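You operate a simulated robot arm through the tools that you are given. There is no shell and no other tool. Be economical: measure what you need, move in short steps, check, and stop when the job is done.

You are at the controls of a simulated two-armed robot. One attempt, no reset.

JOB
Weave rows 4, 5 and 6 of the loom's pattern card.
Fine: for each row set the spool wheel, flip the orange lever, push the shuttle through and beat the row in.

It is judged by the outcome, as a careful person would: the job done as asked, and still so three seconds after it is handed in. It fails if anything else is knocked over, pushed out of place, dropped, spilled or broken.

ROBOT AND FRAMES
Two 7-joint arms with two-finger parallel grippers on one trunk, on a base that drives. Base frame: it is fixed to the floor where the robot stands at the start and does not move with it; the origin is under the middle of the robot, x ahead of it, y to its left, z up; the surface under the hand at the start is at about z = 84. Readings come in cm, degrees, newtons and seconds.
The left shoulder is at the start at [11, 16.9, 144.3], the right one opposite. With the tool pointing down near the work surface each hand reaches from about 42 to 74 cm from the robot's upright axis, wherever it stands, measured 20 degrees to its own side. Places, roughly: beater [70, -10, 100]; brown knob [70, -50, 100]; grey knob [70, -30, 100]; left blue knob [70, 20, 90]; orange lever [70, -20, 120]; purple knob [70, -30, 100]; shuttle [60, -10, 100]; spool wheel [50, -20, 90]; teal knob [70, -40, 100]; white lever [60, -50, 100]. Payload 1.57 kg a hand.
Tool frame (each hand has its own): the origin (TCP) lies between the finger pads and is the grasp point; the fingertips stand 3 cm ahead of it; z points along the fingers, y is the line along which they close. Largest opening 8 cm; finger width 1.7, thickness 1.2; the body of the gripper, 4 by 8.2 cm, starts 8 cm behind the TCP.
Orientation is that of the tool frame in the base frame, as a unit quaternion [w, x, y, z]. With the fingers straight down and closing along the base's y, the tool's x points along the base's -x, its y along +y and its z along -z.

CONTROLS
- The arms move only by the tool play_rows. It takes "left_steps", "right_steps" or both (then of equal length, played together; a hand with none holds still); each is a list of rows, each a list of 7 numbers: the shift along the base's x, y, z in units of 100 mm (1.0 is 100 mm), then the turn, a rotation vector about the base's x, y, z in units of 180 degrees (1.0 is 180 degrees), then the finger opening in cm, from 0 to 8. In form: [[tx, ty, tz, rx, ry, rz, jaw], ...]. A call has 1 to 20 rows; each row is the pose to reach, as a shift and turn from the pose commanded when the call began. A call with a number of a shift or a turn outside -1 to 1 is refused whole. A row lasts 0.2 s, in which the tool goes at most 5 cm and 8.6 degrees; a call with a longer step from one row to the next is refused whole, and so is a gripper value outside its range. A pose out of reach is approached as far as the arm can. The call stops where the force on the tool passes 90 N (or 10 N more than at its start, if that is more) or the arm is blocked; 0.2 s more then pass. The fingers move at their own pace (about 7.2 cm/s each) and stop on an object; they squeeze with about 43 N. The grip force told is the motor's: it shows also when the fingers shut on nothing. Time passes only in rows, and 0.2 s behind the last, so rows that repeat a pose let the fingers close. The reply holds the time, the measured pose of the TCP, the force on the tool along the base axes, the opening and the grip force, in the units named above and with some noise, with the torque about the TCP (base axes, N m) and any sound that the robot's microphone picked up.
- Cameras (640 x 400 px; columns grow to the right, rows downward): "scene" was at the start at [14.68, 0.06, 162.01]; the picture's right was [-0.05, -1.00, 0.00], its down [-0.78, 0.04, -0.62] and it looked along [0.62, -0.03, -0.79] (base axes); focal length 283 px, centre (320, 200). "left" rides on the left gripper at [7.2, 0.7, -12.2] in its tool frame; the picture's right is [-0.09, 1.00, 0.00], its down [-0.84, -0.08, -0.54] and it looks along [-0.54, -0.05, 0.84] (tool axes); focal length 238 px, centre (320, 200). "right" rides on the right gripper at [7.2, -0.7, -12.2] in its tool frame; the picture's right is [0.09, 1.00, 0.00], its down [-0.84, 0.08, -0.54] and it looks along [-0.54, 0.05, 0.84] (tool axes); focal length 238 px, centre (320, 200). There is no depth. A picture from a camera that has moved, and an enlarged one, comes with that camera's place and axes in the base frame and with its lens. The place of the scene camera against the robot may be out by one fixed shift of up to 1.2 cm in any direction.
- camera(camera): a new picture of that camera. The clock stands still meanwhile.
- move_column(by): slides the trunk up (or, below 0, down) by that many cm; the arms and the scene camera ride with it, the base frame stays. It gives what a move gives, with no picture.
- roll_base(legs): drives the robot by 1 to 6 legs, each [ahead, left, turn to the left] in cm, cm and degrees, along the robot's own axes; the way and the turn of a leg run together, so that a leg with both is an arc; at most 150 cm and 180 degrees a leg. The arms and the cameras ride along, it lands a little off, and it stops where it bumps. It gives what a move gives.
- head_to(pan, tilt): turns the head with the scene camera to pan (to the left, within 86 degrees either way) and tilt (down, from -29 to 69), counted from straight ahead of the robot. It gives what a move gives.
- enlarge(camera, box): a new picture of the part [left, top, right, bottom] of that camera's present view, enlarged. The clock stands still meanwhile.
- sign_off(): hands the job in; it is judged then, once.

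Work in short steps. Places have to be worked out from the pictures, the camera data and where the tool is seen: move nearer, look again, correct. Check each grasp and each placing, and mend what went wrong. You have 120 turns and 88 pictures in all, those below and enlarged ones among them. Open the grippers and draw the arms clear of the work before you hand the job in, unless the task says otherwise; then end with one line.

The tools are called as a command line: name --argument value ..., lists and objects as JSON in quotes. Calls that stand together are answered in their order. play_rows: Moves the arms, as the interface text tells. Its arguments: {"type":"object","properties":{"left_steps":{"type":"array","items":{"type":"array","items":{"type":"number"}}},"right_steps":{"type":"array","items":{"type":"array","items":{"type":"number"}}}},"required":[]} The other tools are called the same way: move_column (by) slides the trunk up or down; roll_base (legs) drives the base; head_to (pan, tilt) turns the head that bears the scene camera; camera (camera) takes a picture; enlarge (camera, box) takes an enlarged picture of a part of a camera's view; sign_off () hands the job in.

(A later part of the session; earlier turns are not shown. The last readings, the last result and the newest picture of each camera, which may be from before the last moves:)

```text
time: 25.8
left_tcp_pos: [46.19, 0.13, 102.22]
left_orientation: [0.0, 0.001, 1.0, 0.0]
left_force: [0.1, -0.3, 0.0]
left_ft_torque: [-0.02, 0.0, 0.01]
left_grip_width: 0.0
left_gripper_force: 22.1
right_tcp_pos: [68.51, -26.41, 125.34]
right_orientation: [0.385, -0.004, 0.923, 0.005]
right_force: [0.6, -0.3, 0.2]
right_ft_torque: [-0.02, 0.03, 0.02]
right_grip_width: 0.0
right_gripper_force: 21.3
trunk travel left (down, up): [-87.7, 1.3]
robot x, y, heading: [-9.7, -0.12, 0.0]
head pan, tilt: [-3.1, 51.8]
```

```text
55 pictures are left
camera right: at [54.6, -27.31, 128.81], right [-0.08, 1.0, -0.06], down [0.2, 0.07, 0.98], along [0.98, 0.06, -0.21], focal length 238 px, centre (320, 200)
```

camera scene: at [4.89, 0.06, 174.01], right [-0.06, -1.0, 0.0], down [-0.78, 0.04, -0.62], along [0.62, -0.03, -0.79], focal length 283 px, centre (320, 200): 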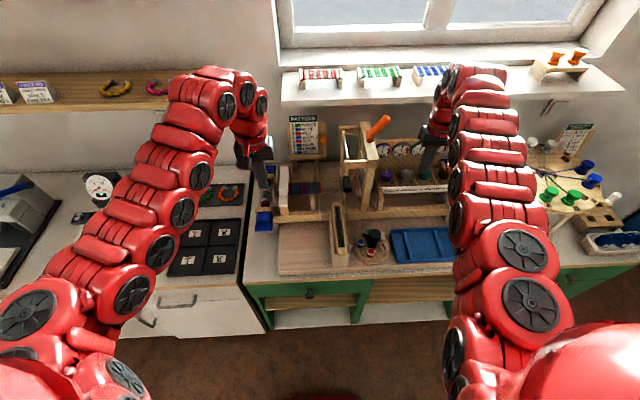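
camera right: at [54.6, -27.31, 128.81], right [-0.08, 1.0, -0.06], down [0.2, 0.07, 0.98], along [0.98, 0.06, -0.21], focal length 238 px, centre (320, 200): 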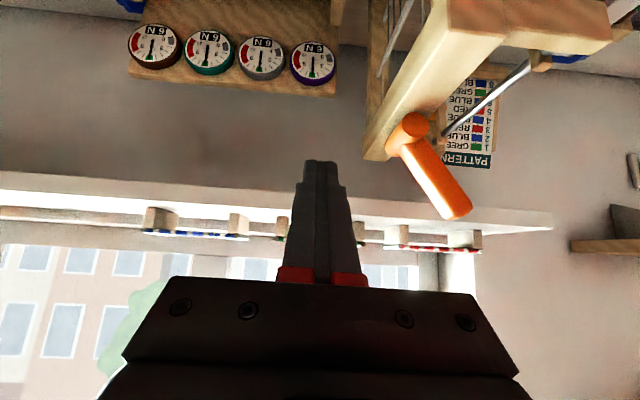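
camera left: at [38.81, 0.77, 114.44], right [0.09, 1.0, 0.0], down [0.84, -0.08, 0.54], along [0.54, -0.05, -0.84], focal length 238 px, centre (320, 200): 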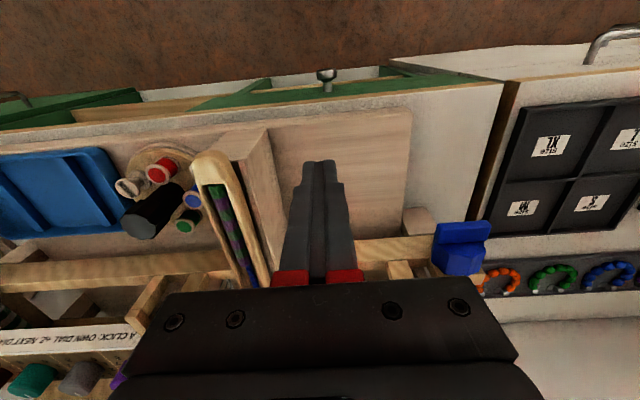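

I move the left hand in front of the shuttle's near end, still high, and look closely.

play_rows --left_steps '[[-0.3, -0.2, 0, 0, 0, 0, 0], [-0.6, -0.5, 0, 0, 0, 0, 0], [-0.65, -0.85, 0, 0, 0, 0, 0], [-0.65, -0.88, 0, 0, 0, 0, 0]]'

camera --camera "left"

enlarge --camera "scene" --box '[270, 120, 430, 270]'

```text
time: 26.8
left_tcp_pos: [39.22, -8.97, 102.29]
left_orientation: [0.0, 0.002, 1.0, -0.001]
left_force: [0.1, -0.1, 0.1]
left_ft_torque: [0.02, -0.01, 0.01]
left_grip_width: 0.0
left_gripper_force: 21.0
right_tcp_pos: [68.35, -26.69, 125.38]
right_orientation: [0.385, -0.003, 0.923, 0.005]
right_force: [0.7, 0.6, 0.1]
right_ft_torque: [0.0, 0.02, -0.01]
right_grip_width: 0.01
right_gripper_force: 21.1
trunk travel left (down, up): [-87.7, 1.3]
robot x, y, heading: [-10.08, 0.24, -0.0]
head pan, tilt: [-3.1, 51.8]
```

```text
54 pictures are left
camera left: at [32.1, -8.22, 114.44], right [0.1, 1.0, 0.0], down [0.84, -0.08, 0.54], along [0.54, -0.05, -0.84], focal length 238 px, centre (320, 200)
```

left: 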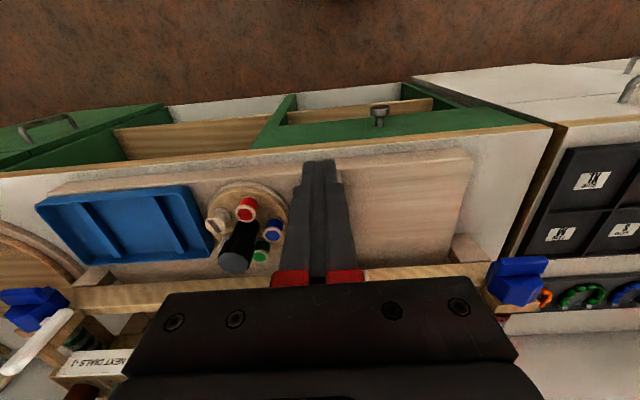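

```text
2.67 times, centred on (350, 195) of scene
camera zoom: at [4.81, 0.01, 174.02], right [-0.06, -1.0, 0.0], down [-0.78, 0.04, -0.62], along [0.62, -0.03, -0.79], focal length 756 px, centre (240, 213)
```

zoom: 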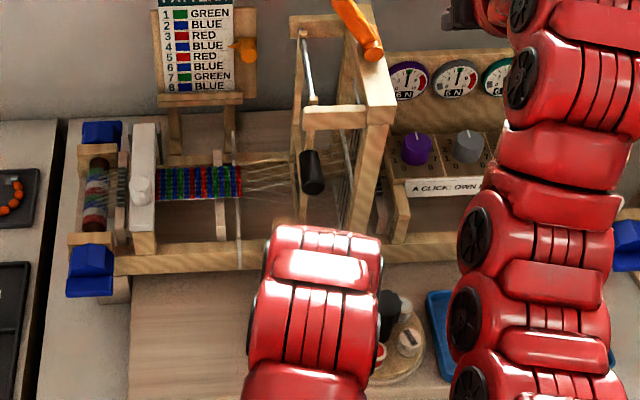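

The fingers line up with the trough (y≈-9). I lower so the tips are ≈93.4, above the trough wall (~92.3) but below the shuttle top (~95.5), and advance to contact gently.

play_rows --left_steps '[[0, 0, -0.3, 0, 0, 0, 0], [0, 0, -0.58, 0, 0, 0, 0], [0.2, 0, -0.58, 0, 0, 0, 0], [0.4, 0, -0.58, 0, 0, 0, 0], [0.55, 0, -0.58, 0, 0, 0, 0], [0.7, 0, -0.58, 0, 0, 0, 0], [0.85, 0, -0.58, 0, 0, 0, 0]]'

camera --camera "left"

```text
time: 28.4
left_tcp_pos: [46.0, -9.17, 96.47]
left_orientation: [-0.011, 0.005, 1.0, 0.0]
left_force: [-79.8, 10.0, -8.9]
left_ft_torque: [-0.25, 1.83, 0.29]
left_grip_width: 0.01
left_gripper_force: 21.6
right_tcp_pos: [67.1, -26.47, 126.03]
right_orientation: [0.389, -0.003, 0.921, 0.005]
right_force: [-0.8, 0.6, 0.4]
right_ft_torque: [0.02, 0.0, 0.0]
right_grip_width: 0.0
right_gripper_force: 21.5
trunk travel left (down, up): [-87.7, 1.3]
robot x, y, heading: [-10.21, -0.08, -0.4]
head pan, tilt: [-3.1, 51.8]
```

```text
52 pictures are left
camera left: at [39.04, -8.35, 108.69], right [0.1, 0.99, 0.0], down [0.85, -0.09, 0.52], along [0.52, -0.05, -0.85], focal length 238 px, centre (320, 200)
```

left: 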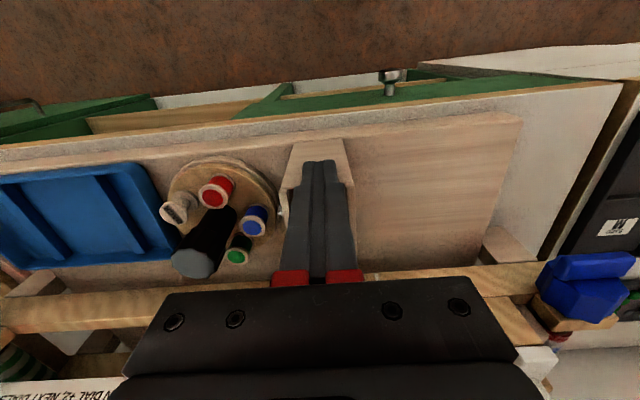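

80 N of resistance at x=46 — I back off and move aside to look at the shuttle.

play_rows --left_steps '[[-0.2, 0, 0, 0, 0, 0, 0], [-0.3, 0.05, 0.4, 0, 0, 0, 0], [-0.3, 0.4, 0.6, 0, 0, 0, 0], [-0.3, 0.85, 0.6, 0, 0, 0, 0], [-0.3, 0.9, 0.6, 0, 0, 0, 0]]'

enlarge --camera "left" --box '[60, 60, 320, 290]'

enlarge --camera "scene" --box '[270, 120, 430, 270]'

```text
time: 29.6
left_tcp_pos: [44.86, -0.07, 102.37]
left_orientation: [0.0, 0.001, 1.0, -0.001]
left_force: [-1.1, -0.2, -0.1]
left_ft_torque: [0.01, 0.0, 0.01]
left_grip_width: 0.03
left_gripper_force: 21.0
right_tcp_pos: [68.34, -26.75, 125.42]
right_orientation: [0.385, -0.003, 0.923, 0.006]
right_force: [0.8, 0.5, -0.8]
right_ft_torque: [0.0, 0.01, -0.01]
right_grip_width: 0.0
right_gripper_force: 21.4
trunk travel left (down, up): [-87.7, 1.3]
robot x, y, heading: [-9.84, -0.15, -0.1]
head pan, tilt: [-3.1, 51.8]
```

```text
1.74 times, centred on (190, 175) of left
camera zoom: at [37.59, 0.66, 114.57], right [0.09, 1.0, 0.0], down [0.84, -0.08, 0.54], along [0.54, -0.05, -0.84], focal length 414 px, centre (546, 244)
```

zoom: 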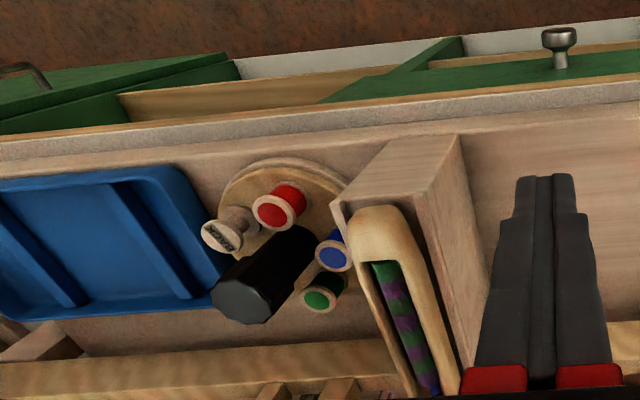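

```text
2.67 times, centred on (350, 195) of scene
camera zoom: at [4.84, -0.02, 174.01], right [-0.06, -1.0, 0.0], down [-0.78, 0.04, -0.62], along [0.62, -0.03, -0.79], focal length 756 px, centre (240, 213)
```

zoom: 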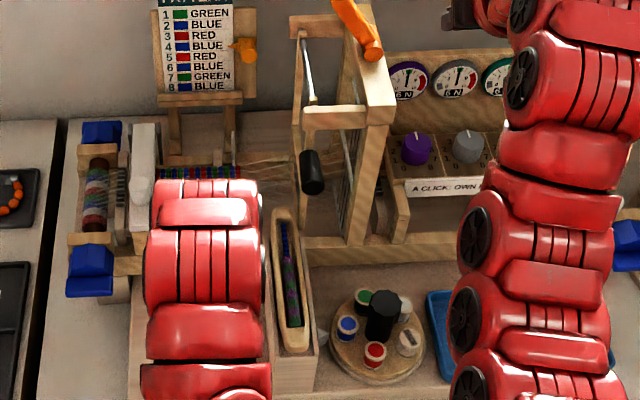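

The shuttle advanced ~1.5 cm (its yarn has become blue) and then jammed. I need a view of its front end versus the beater; I tilt the left hand forward for a look.

play_rows --left_steps '[[0, 0, 0.1, 0, -0.045, 0, 0], [0.0, 0, 0.2, 0, -0.09, 0, 0], [0.1, 0, 0.3, 0, -0.135, 0, 0], [0.1, 0, 0.3, 0, -0.18, 0, 0], [0.1, 0, 0.3, 0, -0.2, 0, 0], [0.1, 0, 0.3, 0, -0.2, 0, 0]]'

camera --camera "left"

```text
time: 31.0
left_tcp_pos: [45.8, -0.09, 105.36]
left_orientation: [0.309, 0.002, 0.951, -0.001]
left_force: [-0.3, -0.5, 0.3]
left_ft_torque: [0.01, -0.01, 0.01]
left_grip_width: 0.0
left_gripper_force: 20.8
right_tcp_pos: [68.47, -26.66, 125.29]
right_orientation: [0.385, -0.004, 0.923, 0.006]
right_force: [0.0, -0.1, -0.3]
right_ft_torque: [0.01, -0.02, 0.01]
right_grip_width: 0.0
right_gripper_force: 20.9
trunk travel left (down, up): [-87.7, 1.3]
robot x, y, heading: [-10.11, 0.16, 0.1]
head pan, tilt: [-3.1, 51.8]
```

```text
49 pictures are left
camera left: at [32.83, 0.68, 111.08], right [0.08, 1.0, 0.05], down [0.36, -0.08, 0.93], along [0.93, -0.05, -0.36], focal length 238 px, centre (320, 200)
```

left: 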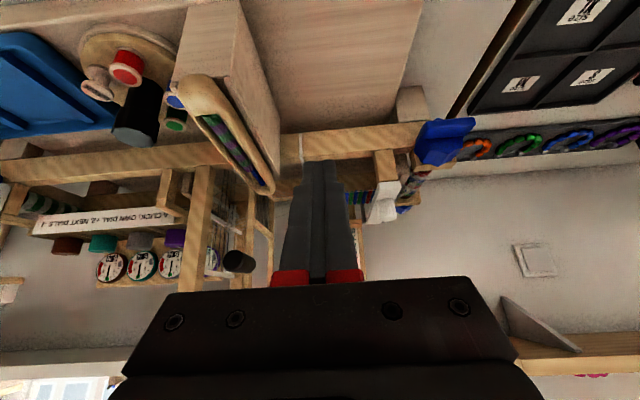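

enlarge --camera "left" --box '[160, 80, 300, 290]'

```text
1.90 times, centred on (230, 185) of left
camera zoom: at [32.83, 0.68, 111.08], right [0.08, 1.0, 0.05], down [0.36, -0.08, 0.93], along [0.93, -0.05, -0.36], focal length 454 px, centre (491, 229)
```

zoom: 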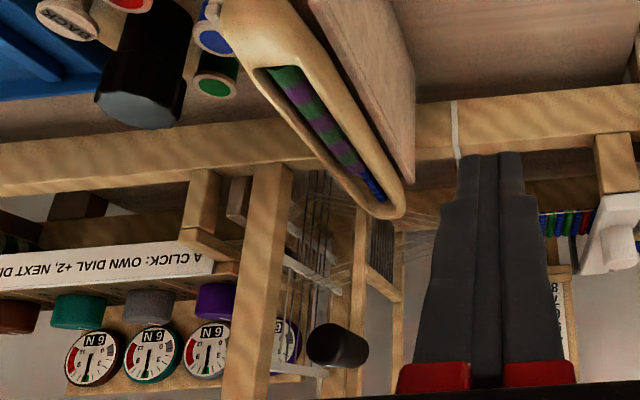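

I suspect my fingertips hit the trough's front wall rather than the shuttle. I enlarge the near end.

enlarge --camera "left" --box '[150, 20, 290, 120]'

```text
4.00 times, centred on (220, 70) of left
camera zoom: at [32.83, 0.68, 111.08], right [0.08, 1.0, 0.05], down [0.36, -0.08, 0.93], along [0.93, -0.05, -0.36], focal length 953 px, centre (720, 720)
```

zoom: 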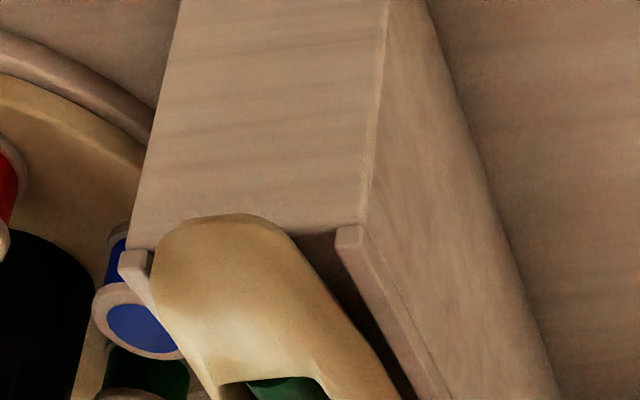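

Now it is clear: the trough floor is at z≈94.2 and my tips (93.5) hit its end face. The shuttle lies on top (≈94.3–97). I tilt the hand to ~54° and come in again with the tips at ~95.

play_rows --left_steps '[[-0.2, -0.2, 0, 0, -0.03, 0, 0], [-0.4, -0.5, 0, 0, -0.06, 0, 0], [-0.5, -0.8, 0, 0, -0.1, 0, 0], [-0.5, -0.93, -0.2, 0, -0.1, 0, 0], [-0.5, -0.93, -0.5, 0, -0.1, 0, 0], [-0.5, -0.93, -0.8, 0, -0.1, 0, 0], [-0.5, -0.93, -0.8, 0, -0.1, 0, 0]]'

camera --camera "left"

```text
time: 32.6
left_tcp_pos: [41.08, -9.26, 97.56]
left_orientation: [0.454, 0.002, 0.891, 0.0]
left_force: [0.2, 0.4, -0.3]
left_ft_torque: [0.0, 0.0, 0.0]
left_grip_width: 0.01
left_gripper_force: 21.6
right_tcp_pos: [68.32, -26.64, 125.28]
right_orientation: [0.386, -0.004, 0.923, 0.006]
right_force: [0.2, 0.5, -0.2]
right_ft_torque: [-0.01, 0.0, -0.02]
right_grip_width: 0.01
right_gripper_force: 21.5
trunk travel left (down, up): [-87.7, 1.3]
robot x, y, heading: [-9.48, 0.19, -0.2]
head pan, tilt: [-3.1, 51.8]
```

```text
46 pictures are left
camera left: at [26.9, -8.51, 98.82], right [0.06, 1.0, 0.08], down [0.05, -0.08, 1.0], along [1.0, -0.05, -0.06], focal length 238 px, centre (320, 200)
```

left: 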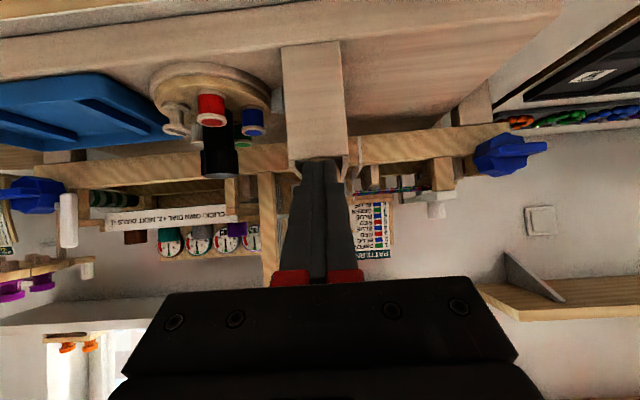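

Alignment looks right: the tips just clear the trough floor. I push forward.

play_rows --left_steps '[[0.15, 0, 0.02, 0, 0, 0, 0], [0.3, 0, 0.02, 0, 0, 0, 0], [0.4, 0, 0.02, 0, 0, 0, 0], [0.5, 0, 0.02, 0, 0, 0, 0], [0.6, 0, 0.02, 0, 0, 0, 0], [0.7, 0, 0.02, 0, 0, 0, 0], [0.8, 0, 0.02, 0, 0, 0, 0], [0.9, 0, 0.02, 0, 0, 0, 0], [0.9, 0, 0.02, 0, 0, 0, 0]]'

camera --camera "left"

```text
time: 34.6
left_tcp_pos: [49.85, -9.22, 97.69]
left_orientation: [0.454, 0.002, 0.891, 0.0]
left_force: [-1.7, 0.6, -0.5]
left_ft_torque: [-0.04, 0.03, 0.01]
left_grip_width: 0.0
left_gripper_force: 21.0
right_tcp_pos: [68.31, -26.74, 125.27]
right_orientation: [0.385, -0.003, 0.923, 0.005]
right_force: [0.3, -0.4, -1.2]
right_ft_torque: [0.0, 0.01, 0.01]
right_grip_width: 0.0
right_gripper_force: 21.5
trunk travel left (down, up): [-87.7, 1.3]
robot x, y, heading: [-10.06, -0.23, -0.0]
head pan, tilt: [-3.1, 51.8]
```

```text
45 pictures are left
camera left: at [35.75, -8.54, 99.03], right [0.06, 1.0, 0.08], down [0.05, -0.08, 1.0], along [1.0, -0.05, -0.06], focal length 238 px, centre (320, 200)
```

left: 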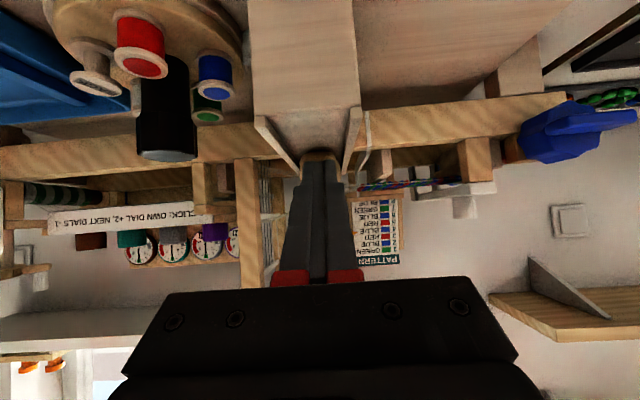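

The shuttle slides freely. I continue 10 cm.

play_rows --left_steps '[[0.12, 0, 0, 0, 0, 0, 0], [0.24, 0, 0, 0, 0, 0, 0], [0.36, 0, 0, 0, 0, 0, 0], [0.48, 0, 0, 0, 0, 0, 0], [0.6, 0, 0, 0, 0, 0, 0], [0.72, 0, 0, 0, 0, 0, 0], [0.84, 0, 0, 0, 0, 0, 0], [0.95, 0, 0, 0, 0, 0, 0], [0.95, 0, 0, 0, 0, 0, 0]]'

camera --camera "left"

enlarge --camera "scene" --box '[270, 120, 430, 270]'

```text
time: 35.9
left_tcp_pos: [54.12, -9.58, 96.87]
left_orientation: [0.444, 0.005, 0.896, -0.003]
left_force: [-57.6, 1.5, 20.1]
left_ft_torque: [0.13, 0.1, 0.06]
left_grip_width: 0.0
left_gripper_force: 20.9
right_tcp_pos: [67.07, -26.35, 126.09]
right_orientation: [0.39, -0.004, 0.921, 0.005]
right_force: [0.5, 0.1, 0.6]
right_ft_torque: [0.0, 0.02, -0.02]
right_grip_width: 0.03
right_gripper_force: 21.0
trunk travel left (down, up): [-87.7, 1.3]
robot x, y, heading: [-10.3, -0.25, -0.0]
head pan, tilt: [-3.1, 51.8]
stopped in row 6 (left hand): the force on the tool passed its limit at 99 N (the readings are from after the stop); the commanded pose is now the measured one
```

```text
44 pictures are left
camera left: at [40.02, -8.76, 98.63], right [0.07, 1.0, 0.07], down [0.08, -0.08, 0.99], along [0.99, -0.06, -0.08], focal length 238 px, centre (320, 200)
```

left: 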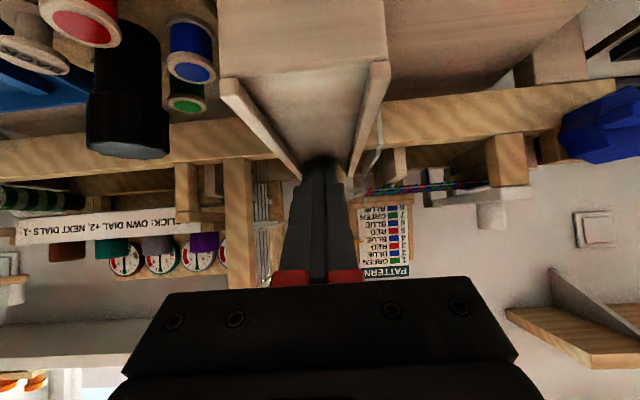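

```text
2.67 times, centred on (350, 195) of scene
camera zoom: at [3.16, 0.28, 174.19], right [-0.06, -1.0, 0.0], down [-0.78, 0.04, -0.63], along [0.62, -0.04, -0.78], focal length 756 px, centre (240, 213)
```

zoom: 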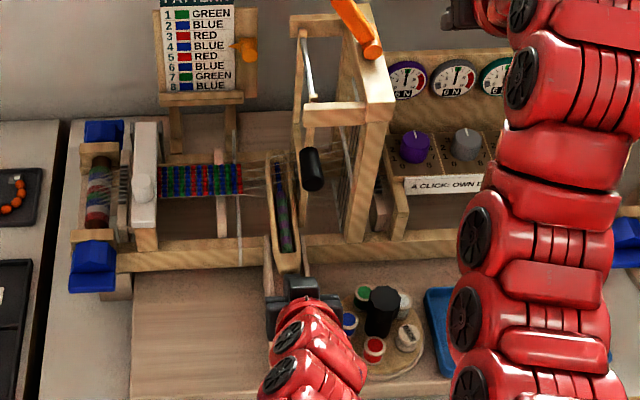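

The shuttle stopped, its nose past the far edge of the warp. I back off and see what the shuttle does.

play_rows --left_steps '[[-0.1, 0, 0.08, 0, 0, 0, 0], [-0.3, 0, 0.1, 0, 0, 0, 0], [-0.6, 0, 0.15, 0, 0, 0, 0], [-0.8, 0, 0.3, 0, 0, 0, 0], [-0.8, 0, 0.3, 0, 0, 0, 0]]'

camera --camera "left"

enlarge --camera "scene" --box '[270, 120, 400, 240]'

```text
time: 37.1
left_tcp_pos: [47.29, -9.28, 99.7]
left_orientation: [0.444, 0.004, 0.896, 0.0]
left_force: [-0.9, 0.6, -0.5]
left_ft_torque: [0.02, -0.01, 0.03]
left_grip_width: 0.03
left_gripper_force: 21.1
right_tcp_pos: [68.17, -26.59, 125.46]
right_orientation: [0.385, -0.004, 0.923, 0.005]
right_force: [0.1, -0.2, -0.6]
right_ft_torque: [0.02, -0.05, -0.04]
right_grip_width: 0.0
right_gripper_force: 21.0
trunk travel left (down, up): [-87.7, 1.3]
robot x, y, heading: [-10.03, 0.06, -0.1]
head pan, tilt: [-3.1, 51.8]
```

```text
42 pictures are left
camera left: at [33.22, -8.53, 101.31], right [0.06, 1.0, 0.08], down [0.08, -0.08, 0.99], along [1.0, -0.06, -0.08], focal length 238 px, centre (320, 200)
```

left: 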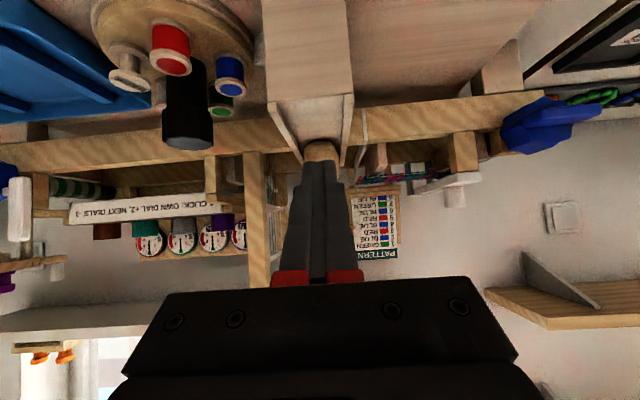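

```text
3.33 times, centred on (335, 180) of scene
camera zoom: at [4.64, 0.08, 174.01], right [-0.06, -1.0, 0.0], down [-0.78, 0.04, -0.62], along [0.62, -0.03, -0.79], focal length 944 px, centre (270, 267)
```

zoom: 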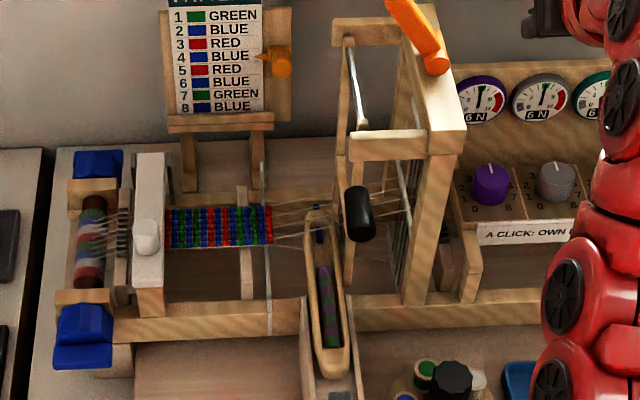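

The shuttle sits at x≈52–73, not yet through. I raise the left hand, pointing down again, for a top view of the shed and the beater.

play_rows --left_steps '[[0, 0.1, 0.3, 0, 0.045, 0, 0], [0.05, 0.3, 0.6, 0, 0.09, 0, 0], [0.2, 0.5, 0.9, 0, 0.135, 0, 0], [0.4, 0.7, 1.0, 0, 0.18, 0, 0], [0.6, 0.9, 1.0, 0, 0.225, 0, 0], [0.8, 0.9, 1.0, 0, 0.27, 0, 0], [0.9, 0.9, 1.0, 0, 0.295, 0, 0], [0.9, 0.9, 1.0, 0, 0.295, 0, 0]]'

enlarge --camera "left" --box '[120, 0, 440, 290]'

```text
time: 38.9
left_tcp_pos: [56.11, -0.41, 109.64]
left_orientation: [-0.004, 0.003, 1.0, -0.002]
left_force: [0.2, 0.1, -0.9]
left_ft_torque: [0.05, 0.02, -0.04]
left_grip_width: 0.01
left_gripper_force: 21.0
right_tcp_pos: [68.03, -26.56, 125.34]
right_orientation: [0.385, -0.004, 0.923, 0.006]
right_force: [-0.5, 0.6, -0.5]
right_ft_torque: [0.02, 0.01, 0.02]
right_grip_width: 0.0
right_gripper_force: 21.3
trunk travel left (down, up): [-87.7, 1.3]
robot x, y, heading: [-9.91, 0.16, 0.0]
head pan, tilt: [-3.1, 51.8]
```

```text
1.38 times, centred on (280, 145) of left
camera zoom: at [49.1, 0.31, 121.94], right [0.1, 1.0, 0.0], down [0.84, -0.08, 0.54], along [0.53, -0.06, -0.84], focal length 329 px, centre (375, 276)
```

zoom: 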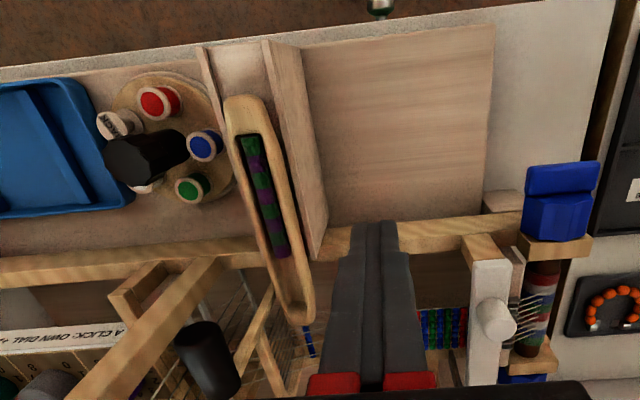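

I enlarge the region around the shuttle's front and the beater.

enlarge --camera "left" --box '[180, 180, 320, 285]'

enlarge --camera "scene" --box '[315, 110, 375, 210]'

```text
3.81 times, centred on (250, 232) of left
camera zoom: at [49.1, 0.31, 121.94], right [0.1, 1.0, 0.0], down [0.84, -0.08, 0.54], along [0.53, -0.06, -0.84], focal length 908 px, centre (587, 76)
```

zoom: 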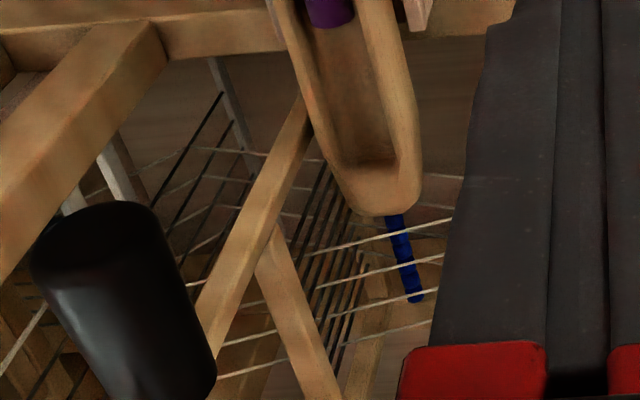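

```text
4.00 times, centred on (345, 160) of scene
camera zoom: at [4.55, 0.04, 174.02], right [-0.06, -1.0, 0.0], down [-0.78, 0.04, -0.62], along [0.62, -0.03, -0.79], focal length 1133 px, centre (220, 360)
```

zoom: 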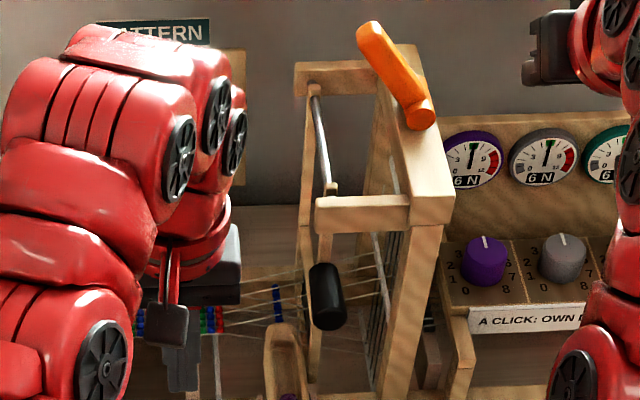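

A blue weft now lies across the shed, and comparing frames the shuttle is sliding back by itself. Meanwhile I place the left hand, tilted, in front of the beater handle (≈x 60.6–64.5, y −11, z 108), fingers open.

play_rows --left_steps '[[-0.3, 0, 0.1, 0, -0.045, 0, 3], [-0.5, -0.2, 0.15, 0, -0.09, 0, 6], [-0.6, -0.5, 0.15, 0, -0.135, 0, 7], [-0.6, -0.8, 0.1, 0, -0.18, 0, 7], [-0.5, -1.0, 0.05, 0, -0.225, 0, 7], [-0.3, -1.0, 0.0, 0, -0.27, 0, 7], [-0.15, -1.0, -0.05, 0, -0.3, 0, 7], [-0.15, -1.0, -0.05, 0, -0.3, 0, 7]]'

camera --camera "left"

enlarge --camera "scene" --box '[270, 120, 400, 260]'

```text
time: 40.7
left_tcp_pos: [55.01, -10.43, 109.22]
left_orientation: [0.451, 0.004, 0.892, 0.0]
left_force: [-0.3, -0.1, -1.0]
left_ft_torque: [0.01, -0.07, 0.04]
left_grip_width: 7.0
left_gripper_force: 0.1
right_tcp_pos: [68.07, -26.57, 125.37]
right_orientation: [0.385, -0.003, 0.923, 0.005]
right_force: [-0.1, -0.3, 0.3]
right_ft_torque: [0.01, 0.01, 0.01]
right_grip_width: 0.01
right_gripper_force: 21.0
trunk travel left (down, up): [-87.7, 1.3]
robot x, y, heading: [-10.09, 0.23, -0.2]
head pan, tilt: [-3.1, 51.8]
```

```text
37 pictures are left
camera left: at [40.85, -9.68, 110.64], right [0.06, 1.0, 0.08], down [0.06, -0.08, 0.99], along [1.0, -0.06, -0.06], focal length 238 px, centre (320, 200)
```

left: 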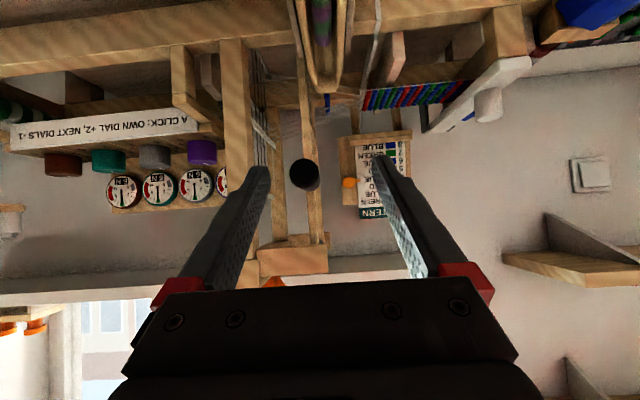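

```text
2.86 times, centred on (335, 190) of scene
camera zoom: at [4.63, 0.01, 174.02], right [-0.06, -1.0, 0.0], down [-0.78, 0.04, -0.62], along [0.62, -0.03, -0.79], focal length 810 px, centre (277, 229)
```

zoom: 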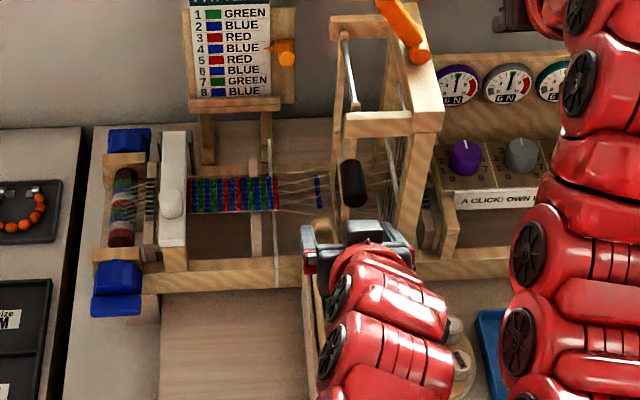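

The handle's end is at ≈y −12.1, z 107, diameter ~2.4. I move in with the fingers straddling it.

play_rows --left_steps '[[0.1, -0.16, -0.2, 0, 0, 0, 5.5], [0.25, -0.16, -0.2, 0, 0, 0, 5.5], [0.4, -0.16, -0.2, 0, 0, 0, 5.5], [0.55, -0.16, -0.2, 0, 0, 0, 5.5], [0.65, -0.16, -0.2, 0, 0, 0, 5.5], [0.65, -0.16, -0.2, 0, 0, 0, 5.5]]'

camera --camera "left"

```text
time: 42.1
left_tcp_pos: [61.46, -12.05, 107.22]
left_orientation: [0.451, 0.004, 0.893, 0.0]
left_force: [0.1, 0.0, -0.4]
left_ft_torque: [0.03, -0.03, -0.02]
left_grip_width: 5.49
left_gripper_force: 0.0
right_tcp_pos: [68.1, -26.72, 125.36]
right_orientation: [0.385, -0.004, 0.923, 0.005]
right_force: [0.2, -0.1, 0.5]
right_ft_torque: [0.01, -0.01, 0.02]
right_grip_width: 0.0
right_gripper_force: 20.7
trunk travel left (down, up): [-87.7, 1.3]
robot x, y, heading: [-9.79, -0.18, -0.3]
head pan, tilt: [-3.1, 51.8]
```

```text
35 pictures are left
camera left: at [47.23, -11.21, 108.67], right [0.06, 1.0, 0.08], down [0.06, -0.08, 0.99], along [1.0, -0.06, -0.06], focal length 238 px, centre (320, 200)
```

left: 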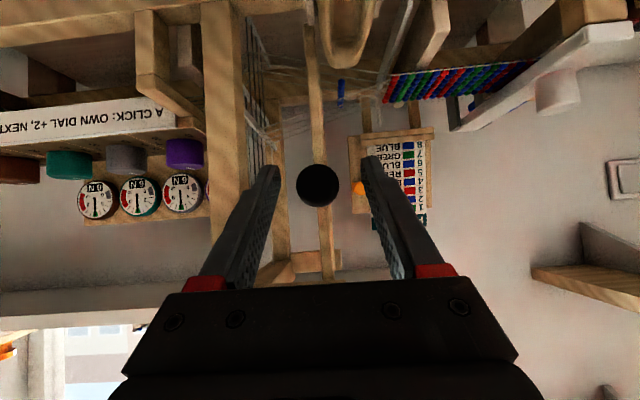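

The handle is centred between the fingers. I close loosely to 3.4 cm and wait ~2 s for the shuttle to finish returning.

play_rows --left_steps '[[0, 0, 0, 0, 0, 0, 3.4], [0, 0, 0, 0, 0, 0, 3.4], [0, 0, 0, 0, 0, 0, 3.4], [0, 0, 0, 0, 0, 0, 3.4], [0, 0, 0, 0, 0, 0, 3.4], [0, 0, 0, 0, 0, 0, 3.4], [0, 0, 0, 0, 0, 0, 3.4], [0, 0, 0, 0, 0, 0, 3.4], [0, 0, 0, 0, 0, 0, 3.4], [0, 0, 0, 0, 0, 0, 3.4]]'

camera --camera "left"

```text
time: 44.3
left_tcp_pos: [61.39, -12.0, 107.29]
left_orientation: [0.451, 0.004, 0.892, 0.0]
left_force: [0.1, -0.5, -0.8]
left_ft_torque: [-0.01, -0.01, -0.01]
left_grip_width: 3.41
left_gripper_force: 0.1
right_tcp_pos: [68.13, -26.63, 125.36]
right_orientation: [0.385, -0.004, 0.923, 0.006]
right_force: [-0.3, 0.4, -0.5]
right_ft_torque: [0.01, 0.02, 0.0]
right_grip_width: 0.0
right_gripper_force: 20.8
trunk travel left (down, up): [-87.7, 1.3]
robot x, y, heading: [-10.19, 0.15, 0.2]
head pan, tilt: [-3.1, 51.8]
```

```text
34 pictures are left
camera left: at [47.23, -11.21, 108.66], right [0.06, 1.0, 0.08], down [0.06, -0.08, 0.99], along [1.0, -0.06, -0.06], focal length 238 px, centre (320, 200)
```

left: 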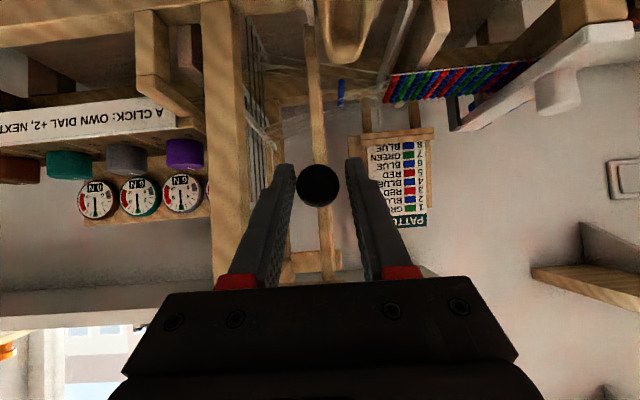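

The shuttle is back home (nose ≈66). I pull the beater toward +y slowly.

play_rows --left_steps '[[0, 0.08, 0, 0, 0, 0, 3.4], [0, 0.15, 0, 0, 0, 0, 3.4], [0, 0.22, 0, 0, 0, 0, 3.4], [0, 0.29, 0, 0, 0, 0, 3.4], [0, 0.36, 0, 0, 0, 0, 3.4]]'

camera --camera "left"

```text
time: 45.5
left_tcp_pos: [61.31, -8.96, 107.2]
left_orientation: [0.452, 0.004, 0.892, -0.001]
left_force: [2.1, -9.3, -0.5]
left_ft_torque: [-0.01, 0.12, -0.05]
left_grip_width: 4.2
left_gripper_force: 4.8
right_tcp_pos: [68.1, -26.98, 125.37]
right_orientation: [0.384, -0.003, 0.923, 0.006]
right_force: [-1.0, -0.6, -1.1]
right_ft_torque: [0.01, 0.01, 0.01]
right_grip_width: 0.0
right_gripper_force: 21.1
trunk travel left (down, up): [-87.7, 1.3]
robot x, y, heading: [-9.54, 0.29, -0.2]
head pan, tilt: [-3.1, 51.8]
```

```text
33 pictures are left
camera left: at [47.17, -7.99, 108.64], right [0.06, 1.0, 0.08], down [0.06, -0.08, 1.0], along [1.0, -0.06, -0.06], focal length 238 px, centre (320, 200)
```

left: 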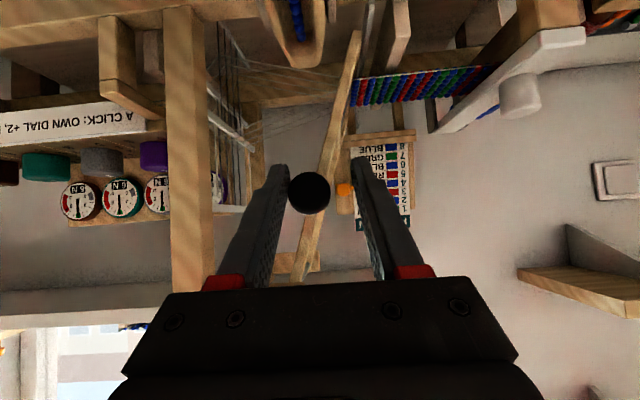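

The beater swings past the shuttle and is close to the cloth edge. I push a bit further until it presses.

play_rows --left_steps '[[0, 0.06, 0, 0, 0, 0, 2], [0, 0.12, 0, 0, 0, 0, 2], [0, 0.2, 0, 0, 0, 0, 2], [0, 0.28, 0, 0, 0, 0, 2]]'

camera --camera "left"

```text
time: 46.5
left_tcp_pos: [61.25, -7.21, 107.22]
left_orientation: [0.451, 0.008, 0.893, -0.003]
left_force: [12.6, -59.9, 9.2]
left_ft_torque: [-0.33, -0.46, -0.1]
left_grip_width: 7.27
left_gripper_force: 29.3
right_tcp_pos: [68.12, -27.86, 125.01]
right_orientation: [0.386, -0.002, 0.923, 0.01]
right_force: [0.9, -0.5, -0.4]
right_ft_torque: [-0.03, -0.01, -0.01]
right_grip_width: 0.0
right_gripper_force: 21.3
trunk travel left (down, up): [-87.7, 1.3]
robot x, y, heading: [-10.18, -0.28, -0.3]
head pan, tilt: [-3.1, 51.8]
```

```text
32 pictures are left
camera left: at [47.2, -6.27, 108.66], right [0.07, 0.99, 0.08], down [0.06, -0.08, 1.0], along [1.0, -0.07, -0.06], focal length 238 px, centre (320, 200)
```

left: 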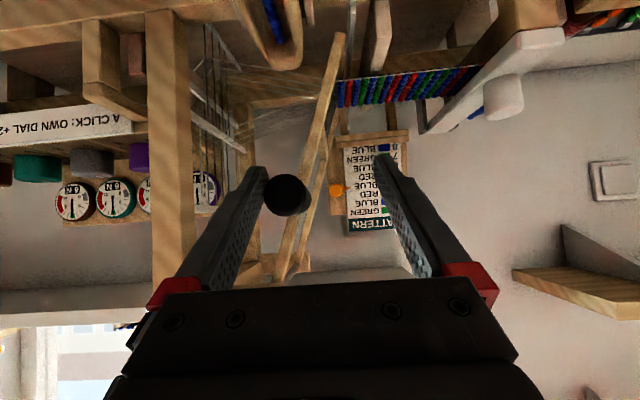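

The beater is pressed home at ~60 N and blue shows at the cloth edge. I bring the beater back, release and withdraw, then check the card pointer.

play_rows --left_steps '[[0, -0.1, 0, 0, 0, 0, 4], [0, -0.2, 0, 0, 0, 0, 4], [0, -0.3, 0, 0, 0, 0, 4], [0, -0.4, 0, 0, 0, 0, 4], [0, -0.48, 0, 0, 0, 0, 4], [0, -0.48, 0, 0, 0, 0, 5.5], [0, -0.48, 0, 0, 0, 0, 5.5], [-0.2, -0.48, 0.05, 0, 0, 0, 5.5], [-0.5, -0.48, 0.1, 0, 0, 0, 5.5], [-0.8, -0.3, 0.1, 0, 0, 0, 4], [-0.9, 0.1, 0.1, 0, 0, 0, 2], [-0.9, 0.5, 0.1, 0, 0, 0, 0], [-0.9, 0.9, 0.1, 0, 0, 0, 0], [-0.9, 0.9, 0.1, 0, 0, 0, 0]]'

enlarge --camera "scene" --box '[250, 100, 430, 260]'

```text
time: 49.5
left_tcp_pos: [52.55, 3.54, 108.52]
left_orientation: [0.451, 0.005, 0.893, 0.0]
left_force: [0.6, 0.6, 1.0]
left_ft_torque: [-0.02, -0.01, -0.01]
left_grip_width: 0.0
left_gripper_force: 21.9
right_tcp_pos: [68.08, -26.56, 125.3]
right_orientation: [0.385, -0.004, 0.923, 0.006]
right_force: [-0.2, 0.4, 0.4]
right_ft_torque: [0.0, 0.0, 0.04]
right_grip_width: 0.01
right_gripper_force: 21.6
trunk travel left (down, up): [-87.7, 1.3]
robot x, y, heading: [-9.62, -0.02, -0.2]
head pan, tilt: [-3.1, 51.8]
```

```text
2.50 times, centred on (340, 180) of scene
camera zoom: at [4.64, -0.02, 174.01], right [-0.06, -1.0, 0.0], down [-0.78, 0.04, -0.62], along [0.62, -0.03, -0.79], focal length 708 px, centre (270, 250)
```

zoom: 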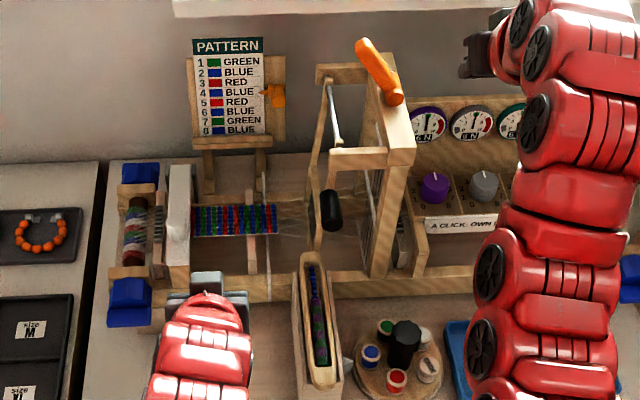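

The beater hung back. I zoom in on the cloth edge and the gauges.

enlarge --camera "scene" --box '[310, 160, 350, 185]'

enlarge --camera "scene" --box '[380, 115, 450, 165]'

```text
16.00 times, centred on (330, 172) of scene
camera zoom: at [4.64, -0.02, 174.01], right [-0.06, -1.0, 0.0], down [-0.78, 0.04, -0.62], along [0.62, -0.03, -0.79], focal length 4533 px, centre (160, 640)
```

zoom: 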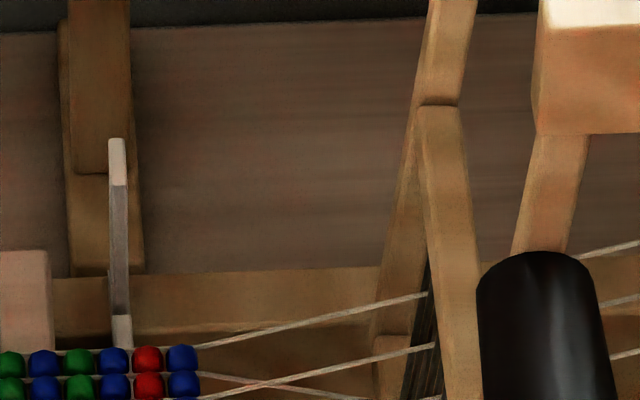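

```text
8.00 times, centred on (415, 140) of scene
camera zoom: at [4.64, -0.02, 174.01], right [-0.06, -1.0, 0.0], down [-0.78, 0.04, -0.62], along [0.62, -0.03, -0.79], focal length 2266 px, centre (-440, 680)
```

zoom: 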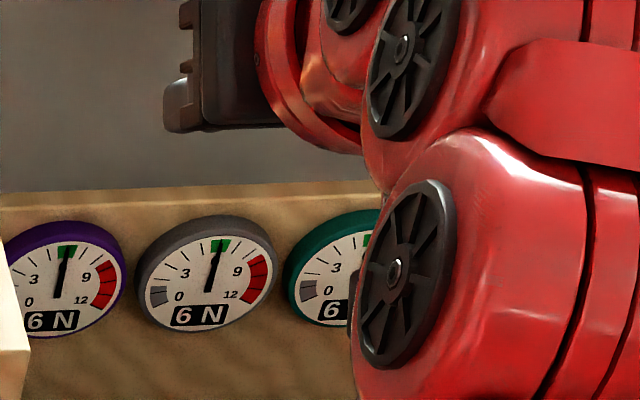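

The cloth ends G-B-R-B: row 4 is in, and the gauges are in the green. Row 5 is RED: I bring the right hand back to the wheel.

play_rows --right_steps '[[-0.2, -0.3, 0, 0, 0.04, 0, 2], [-0.4, -0.6, -0.1, 0, 0.085, 0, 4], [-0.6, -0.65, -0.3, 0, 0.13, 0, 6], [-0.75, -0.65, -0.5, 0, 0.175, 0, 8], [-0.82, -0.65, -0.75, 0, 0.22, 0, 8], [-0.9, -0.65, -0.95, 0, 0.252, 0, 8], [-0.9, -0.65, -0.95, 0, 0.252, 0, 8]]'

play_rows --right_steps '[[-0.2, 0.1, -0.4, 0, 0, 0.045, 8], [-0.4, 0.2, -0.8, 0, 0, 0.09, 8], [-0.5, 0.5, -1.0, 0, 0, 0.135, 8], [-0.5, 0.85, -1.0, 0, 0, 0.18, 8], [-0.5, 0.95, -1.0, 0, 0, 0.2, 8], [-0.5, 0.95, -1.0, 0, 0, 0.2, 8]]'

```text
time: 51.1
left_tcp_pos: [52.51, 3.6, 108.63]
left_orientation: [0.451, 0.003, 0.893, 0.0]
left_force: [0.3, -0.2, 0.2]
left_ft_torque: [0.0, 0.0, -0.01]
left_grip_width: 0.0
left_gripper_force: 21.8
right_tcp_pos: [59.22, -33.29, 115.87]
right_orientation: [0.0, -0.001, 1.0, 0.007]
right_force: [0.3, 0.0, -0.3]
right_ft_torque: [0.01, -0.04, -0.02]
right_grip_width: 8.02
right_gripper_force: 0.1
trunk travel left (down, up): [-87.7, 1.3]
robot x, y, heading: [-9.9, 0.24, -0.1]
head pan, tilt: [-3.1, 51.8]
```

```text
time: 52.5
left_tcp_pos: [52.61, 3.57, 108.43]
left_orientation: [0.451, 0.004, 0.893, 0.0]
left_force: [-0.7, 1.1, 0.1]
left_ft_torque: [-0.03, 0.0, 0.01]
left_grip_width: 0.0
left_gripper_force: 21.3
right_tcp_pos: [54.12, -23.71, 105.66]
right_orientation: [-0.003, -0.31, 0.951, 0.006]
right_force: [-0.1, -0.5, 0.4]
right_ft_torque: [-0.05, -0.01, -0.01]
right_grip_width: 7.99
right_gripper_force: 0.0
trunk travel left (down, up): [-87.7, 1.3]
robot x, y, heading: [-10.03, 0.08, -0.3]
head pan, tilt: [-3.1, 51.8]
```

Now over the knob: y +2.3, down to 92.6, in two calls, then grip.

play_rows --right_steps '[[0, 0.15, -0.1, 0, 0, 0, 8], [0, 0.23, -0.4, 0, 0, 0, 8], [0, 0.23, -0.7, 0, 0, 0, 8], [0, 0.23, -1.0, 0, 0, 0, 8], [0, 0.23, -1.0, 0, 0, 0, 8]]'

play_rows --right_steps '[[0, 0, -0.15, 0, 0, 0, 8], [0, 0, -0.3, 0, 0, 0, 8], [0, 0, -0.3, 0, 0, 0, 8], [0, 0, -0.3, 0, 0, 0, 5.5], [0, 0, -0.3, 0, 0, 0, 3], [0, 0, -0.3, 0, 0, 0, 3], [0, 0, -0.3, 0, 0, 0, 3]]'

camera --camera "right"

```text
time: 53.7
left_tcp_pos: [52.47, 3.67, 108.5]
left_orientation: [0.451, 0.003, 0.893, 0.0]
left_force: [0.2, 0.5, 1.0]
left_ft_torque: [-0.03, 0.01, 0.02]
left_grip_width: 0.04
left_gripper_force: 21.7
right_tcp_pos: [54.22, -21.3, 95.91]
right_orientation: [-0.002, -0.31, 0.951, 0.007]
right_force: [-0.4, 0.6, -0.3]
right_ft_torque: [0.0, -0.02, -0.01]
right_grip_width: 8.0
right_gripper_force: 0.1
trunk travel left (down, up): [-87.7, 1.3]
robot x, y, heading: [-9.9, 0.22, -0.1]
head pan, tilt: [-3.1, 51.8]
```

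```text
time: 55.3
left_tcp_pos: [52.56, 3.59, 108.5]
left_orientation: [0.45, 0.004, 0.893, 0.0]
left_force: [-0.5, -0.6, 0.1]
left_ft_torque: [0.04, 0.01, -0.01]
left_grip_width: 0.02
left_gripper_force: 21.5
right_tcp_pos: [54.19, -21.31, 92.91]
right_orientation: [-0.003, -0.31, 0.951, 0.006]
right_force: [-2.1, 2.7, -3.6]
right_ft_torque: [-0.64, -0.83, 0.02]
right_grip_width: 4.16
right_gripper_force: 45.6
trunk travel left (down, up): [-87.7, 1.3]
robot x, y, heading: [-10.0, 0.23, 0.1]
head pan, tilt: [-3.1, 51.8]
```

```text
28 pictures are left
camera right: at [48.74, -26.11, 105.14], right [-0.66, 0.75, 0.01], down [0.63, 0.55, 0.54], along [0.4, 0.37, -0.84], focal length 238 px, centre (320, 200)
```

right: 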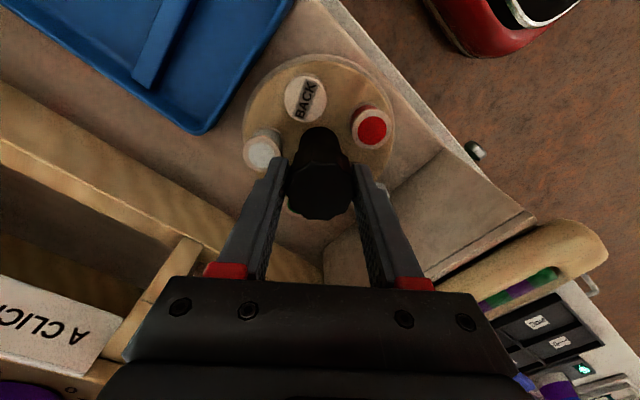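

Gripped as before. I turn −72° to bring red back to the pointer, then release, rise, and go toward the lever.

play_rows --right_steps '[[0, 0, 0, 0, 0, -0.0444, 3], [0, 0, 0, 0, 0, -0.0889, 3], [0, 0, 0, 0, 0, -0.1333, 3], [0, 0, 0, 0, 0, -0.1778, 3], [0, 0, 0, 0, 0, -0.2222, 3], [0, 0, 0, 0, 0, -0.2667, 3], [0, 0, 0, 0, 0, -0.3111, 3], [0, 0, 0, 0, 0, -0.3556, 3], [0, 0, 0, 0, 0, -0.4, 3], [0, 0, 0, 0, 0, -0.4, 3], [0, 0, 0, 0, 0, -0.4, 8], [0, 0, 0, 0, 0, -0.4, 8], [0, 0, 0.3, 0, 0, -0.4, 8], [0, 0, 0.7, 0, 0, -0.4, 8], [0, 0, 1.0, 0, 0, -0.4, 8], [0, -0.4, 1.0, 0, 0, -0.36, 8], [0, -0.8, 1.0, 0, 0, -0.32, 8], [0, -0.9, 1.0, 0, 0, -0.28, 4], [0, -0.9, 1.0, 0, 0, -0.24, 0], [0, -0.9, 1.0, 0, 0, -0.2, 0]]'

camera --camera "right"

```text
time: 59.5
left_tcp_pos: [52.56, 3.54, 108.46]
left_orientation: [0.451, 0.004, 0.893, 0.0]
left_force: [1.0, -0.2, 0.5]
left_ft_torque: [0.0, -0.02, -0.03]
left_grip_width: 0.0
left_gripper_force: 21.0
right_tcp_pos: [54.13, -30.48, 102.81]
right_orientation: [-0.001, -0.003, 1.0, 0.006]
right_force: [0.7, -0.8, 0.9]
right_ft_torque: [0.04, -0.07, 0.0]
right_grip_width: 0.0
right_gripper_force: 17.1
trunk travel left (down, up): [-87.7, 1.3]
robot x, y, heading: [-10.05, -0.11, -0.0]
head pan, tilt: [-3.1, 51.8]
```

```text
27 pictures are left
camera right: at [46.87, -31.3, 114.99], right [-0.1, 1.0, 0.01], down [0.84, 0.07, 0.54], along [0.54, 0.06, -0.84], focal length 238 px, centre (320, 200)
```

right: 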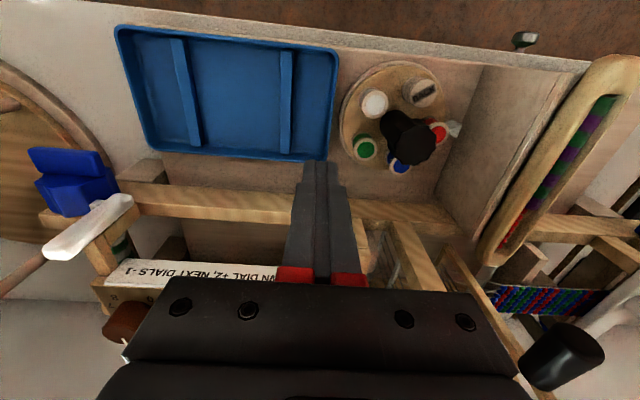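

Red is at the pointer and loaded in the shuttle. Now up to the lever, this time aiming for its +y side; first up and tilt.

play_rows --right_steps '[[0, -0.1, 0.4, 0, 0, 0, 0], [0.1, -0.2, 0.8, 0, 0, 0, 0], [0.4, -0.25, 1.0, 0, 0, 0, 0], [0.5, -0.25, 1.0, 0, -0.03, 0, 0]]'

play_rows --right_steps '[[0.1, 0, 0.2, 0, -0.045, 0, 0], [0.15, 0, 0.4, 0, -0.09, 0, 0], [0.2, 0, 0.6, 0, -0.135, 0, 0], [0.3, 0, 0.9, 0, -0.18, 0, 0], [0.4, 0.1, 1.0, 0, -0.22, 0, 0], [0.5, 0.3, 1.0, 0, -0.22, 0, 0], [0.5, 0.3, 1.0, 0, -0.22, 0, 0]]'

```text
time: 60.5
left_tcp_pos: [52.46, 3.49, 108.52]
left_orientation: [0.45, 0.003, 0.893, 0.0]
left_force: [0.0, -0.3, -0.8]
left_ft_torque: [0.0, 0.0, -0.02]
left_grip_width: 0.0
left_gripper_force: 21.1
right_tcp_pos: [59.16, -32.97, 112.92]
right_orientation: [0.047, -0.002, 0.999, 0.007]
right_force: [-0.5, -0.2, 0.0]
right_ft_torque: [0.0, -0.02, 0.03]
right_grip_width: 0.0
right_gripper_force: 21.3
trunk travel left (down, up): [-87.7, 1.3]
robot x, y, heading: [-10.26, 0.14, 0.0]
head pan, tilt: [-3.1, 51.8]
```

```text
time: 62.1
left_tcp_pos: [52.52, 3.55, 108.5]
left_orientation: [0.451, 0.004, 0.892, 0.0]
left_force: [0.0, 0.6, 0.7]
left_ft_torque: [-0.02, 0.0, 0.03]
left_grip_width: 0.01
left_gripper_force: 21.1
right_tcp_pos: [64.12, -29.93, 122.85]
right_orientation: [0.383, -0.003, 0.924, 0.005]
right_force: [-0.1, 1.0, 1.0]
right_ft_torque: [0.01, -0.02, 0.01]
right_grip_width: 0.0
right_gripper_force: 21.1
trunk travel left (down, up): [-87.7, 1.3]
robot x, y, heading: [-10.29, 0.09, 0.0]
head pan, tilt: [-3.1, 51.8]
```

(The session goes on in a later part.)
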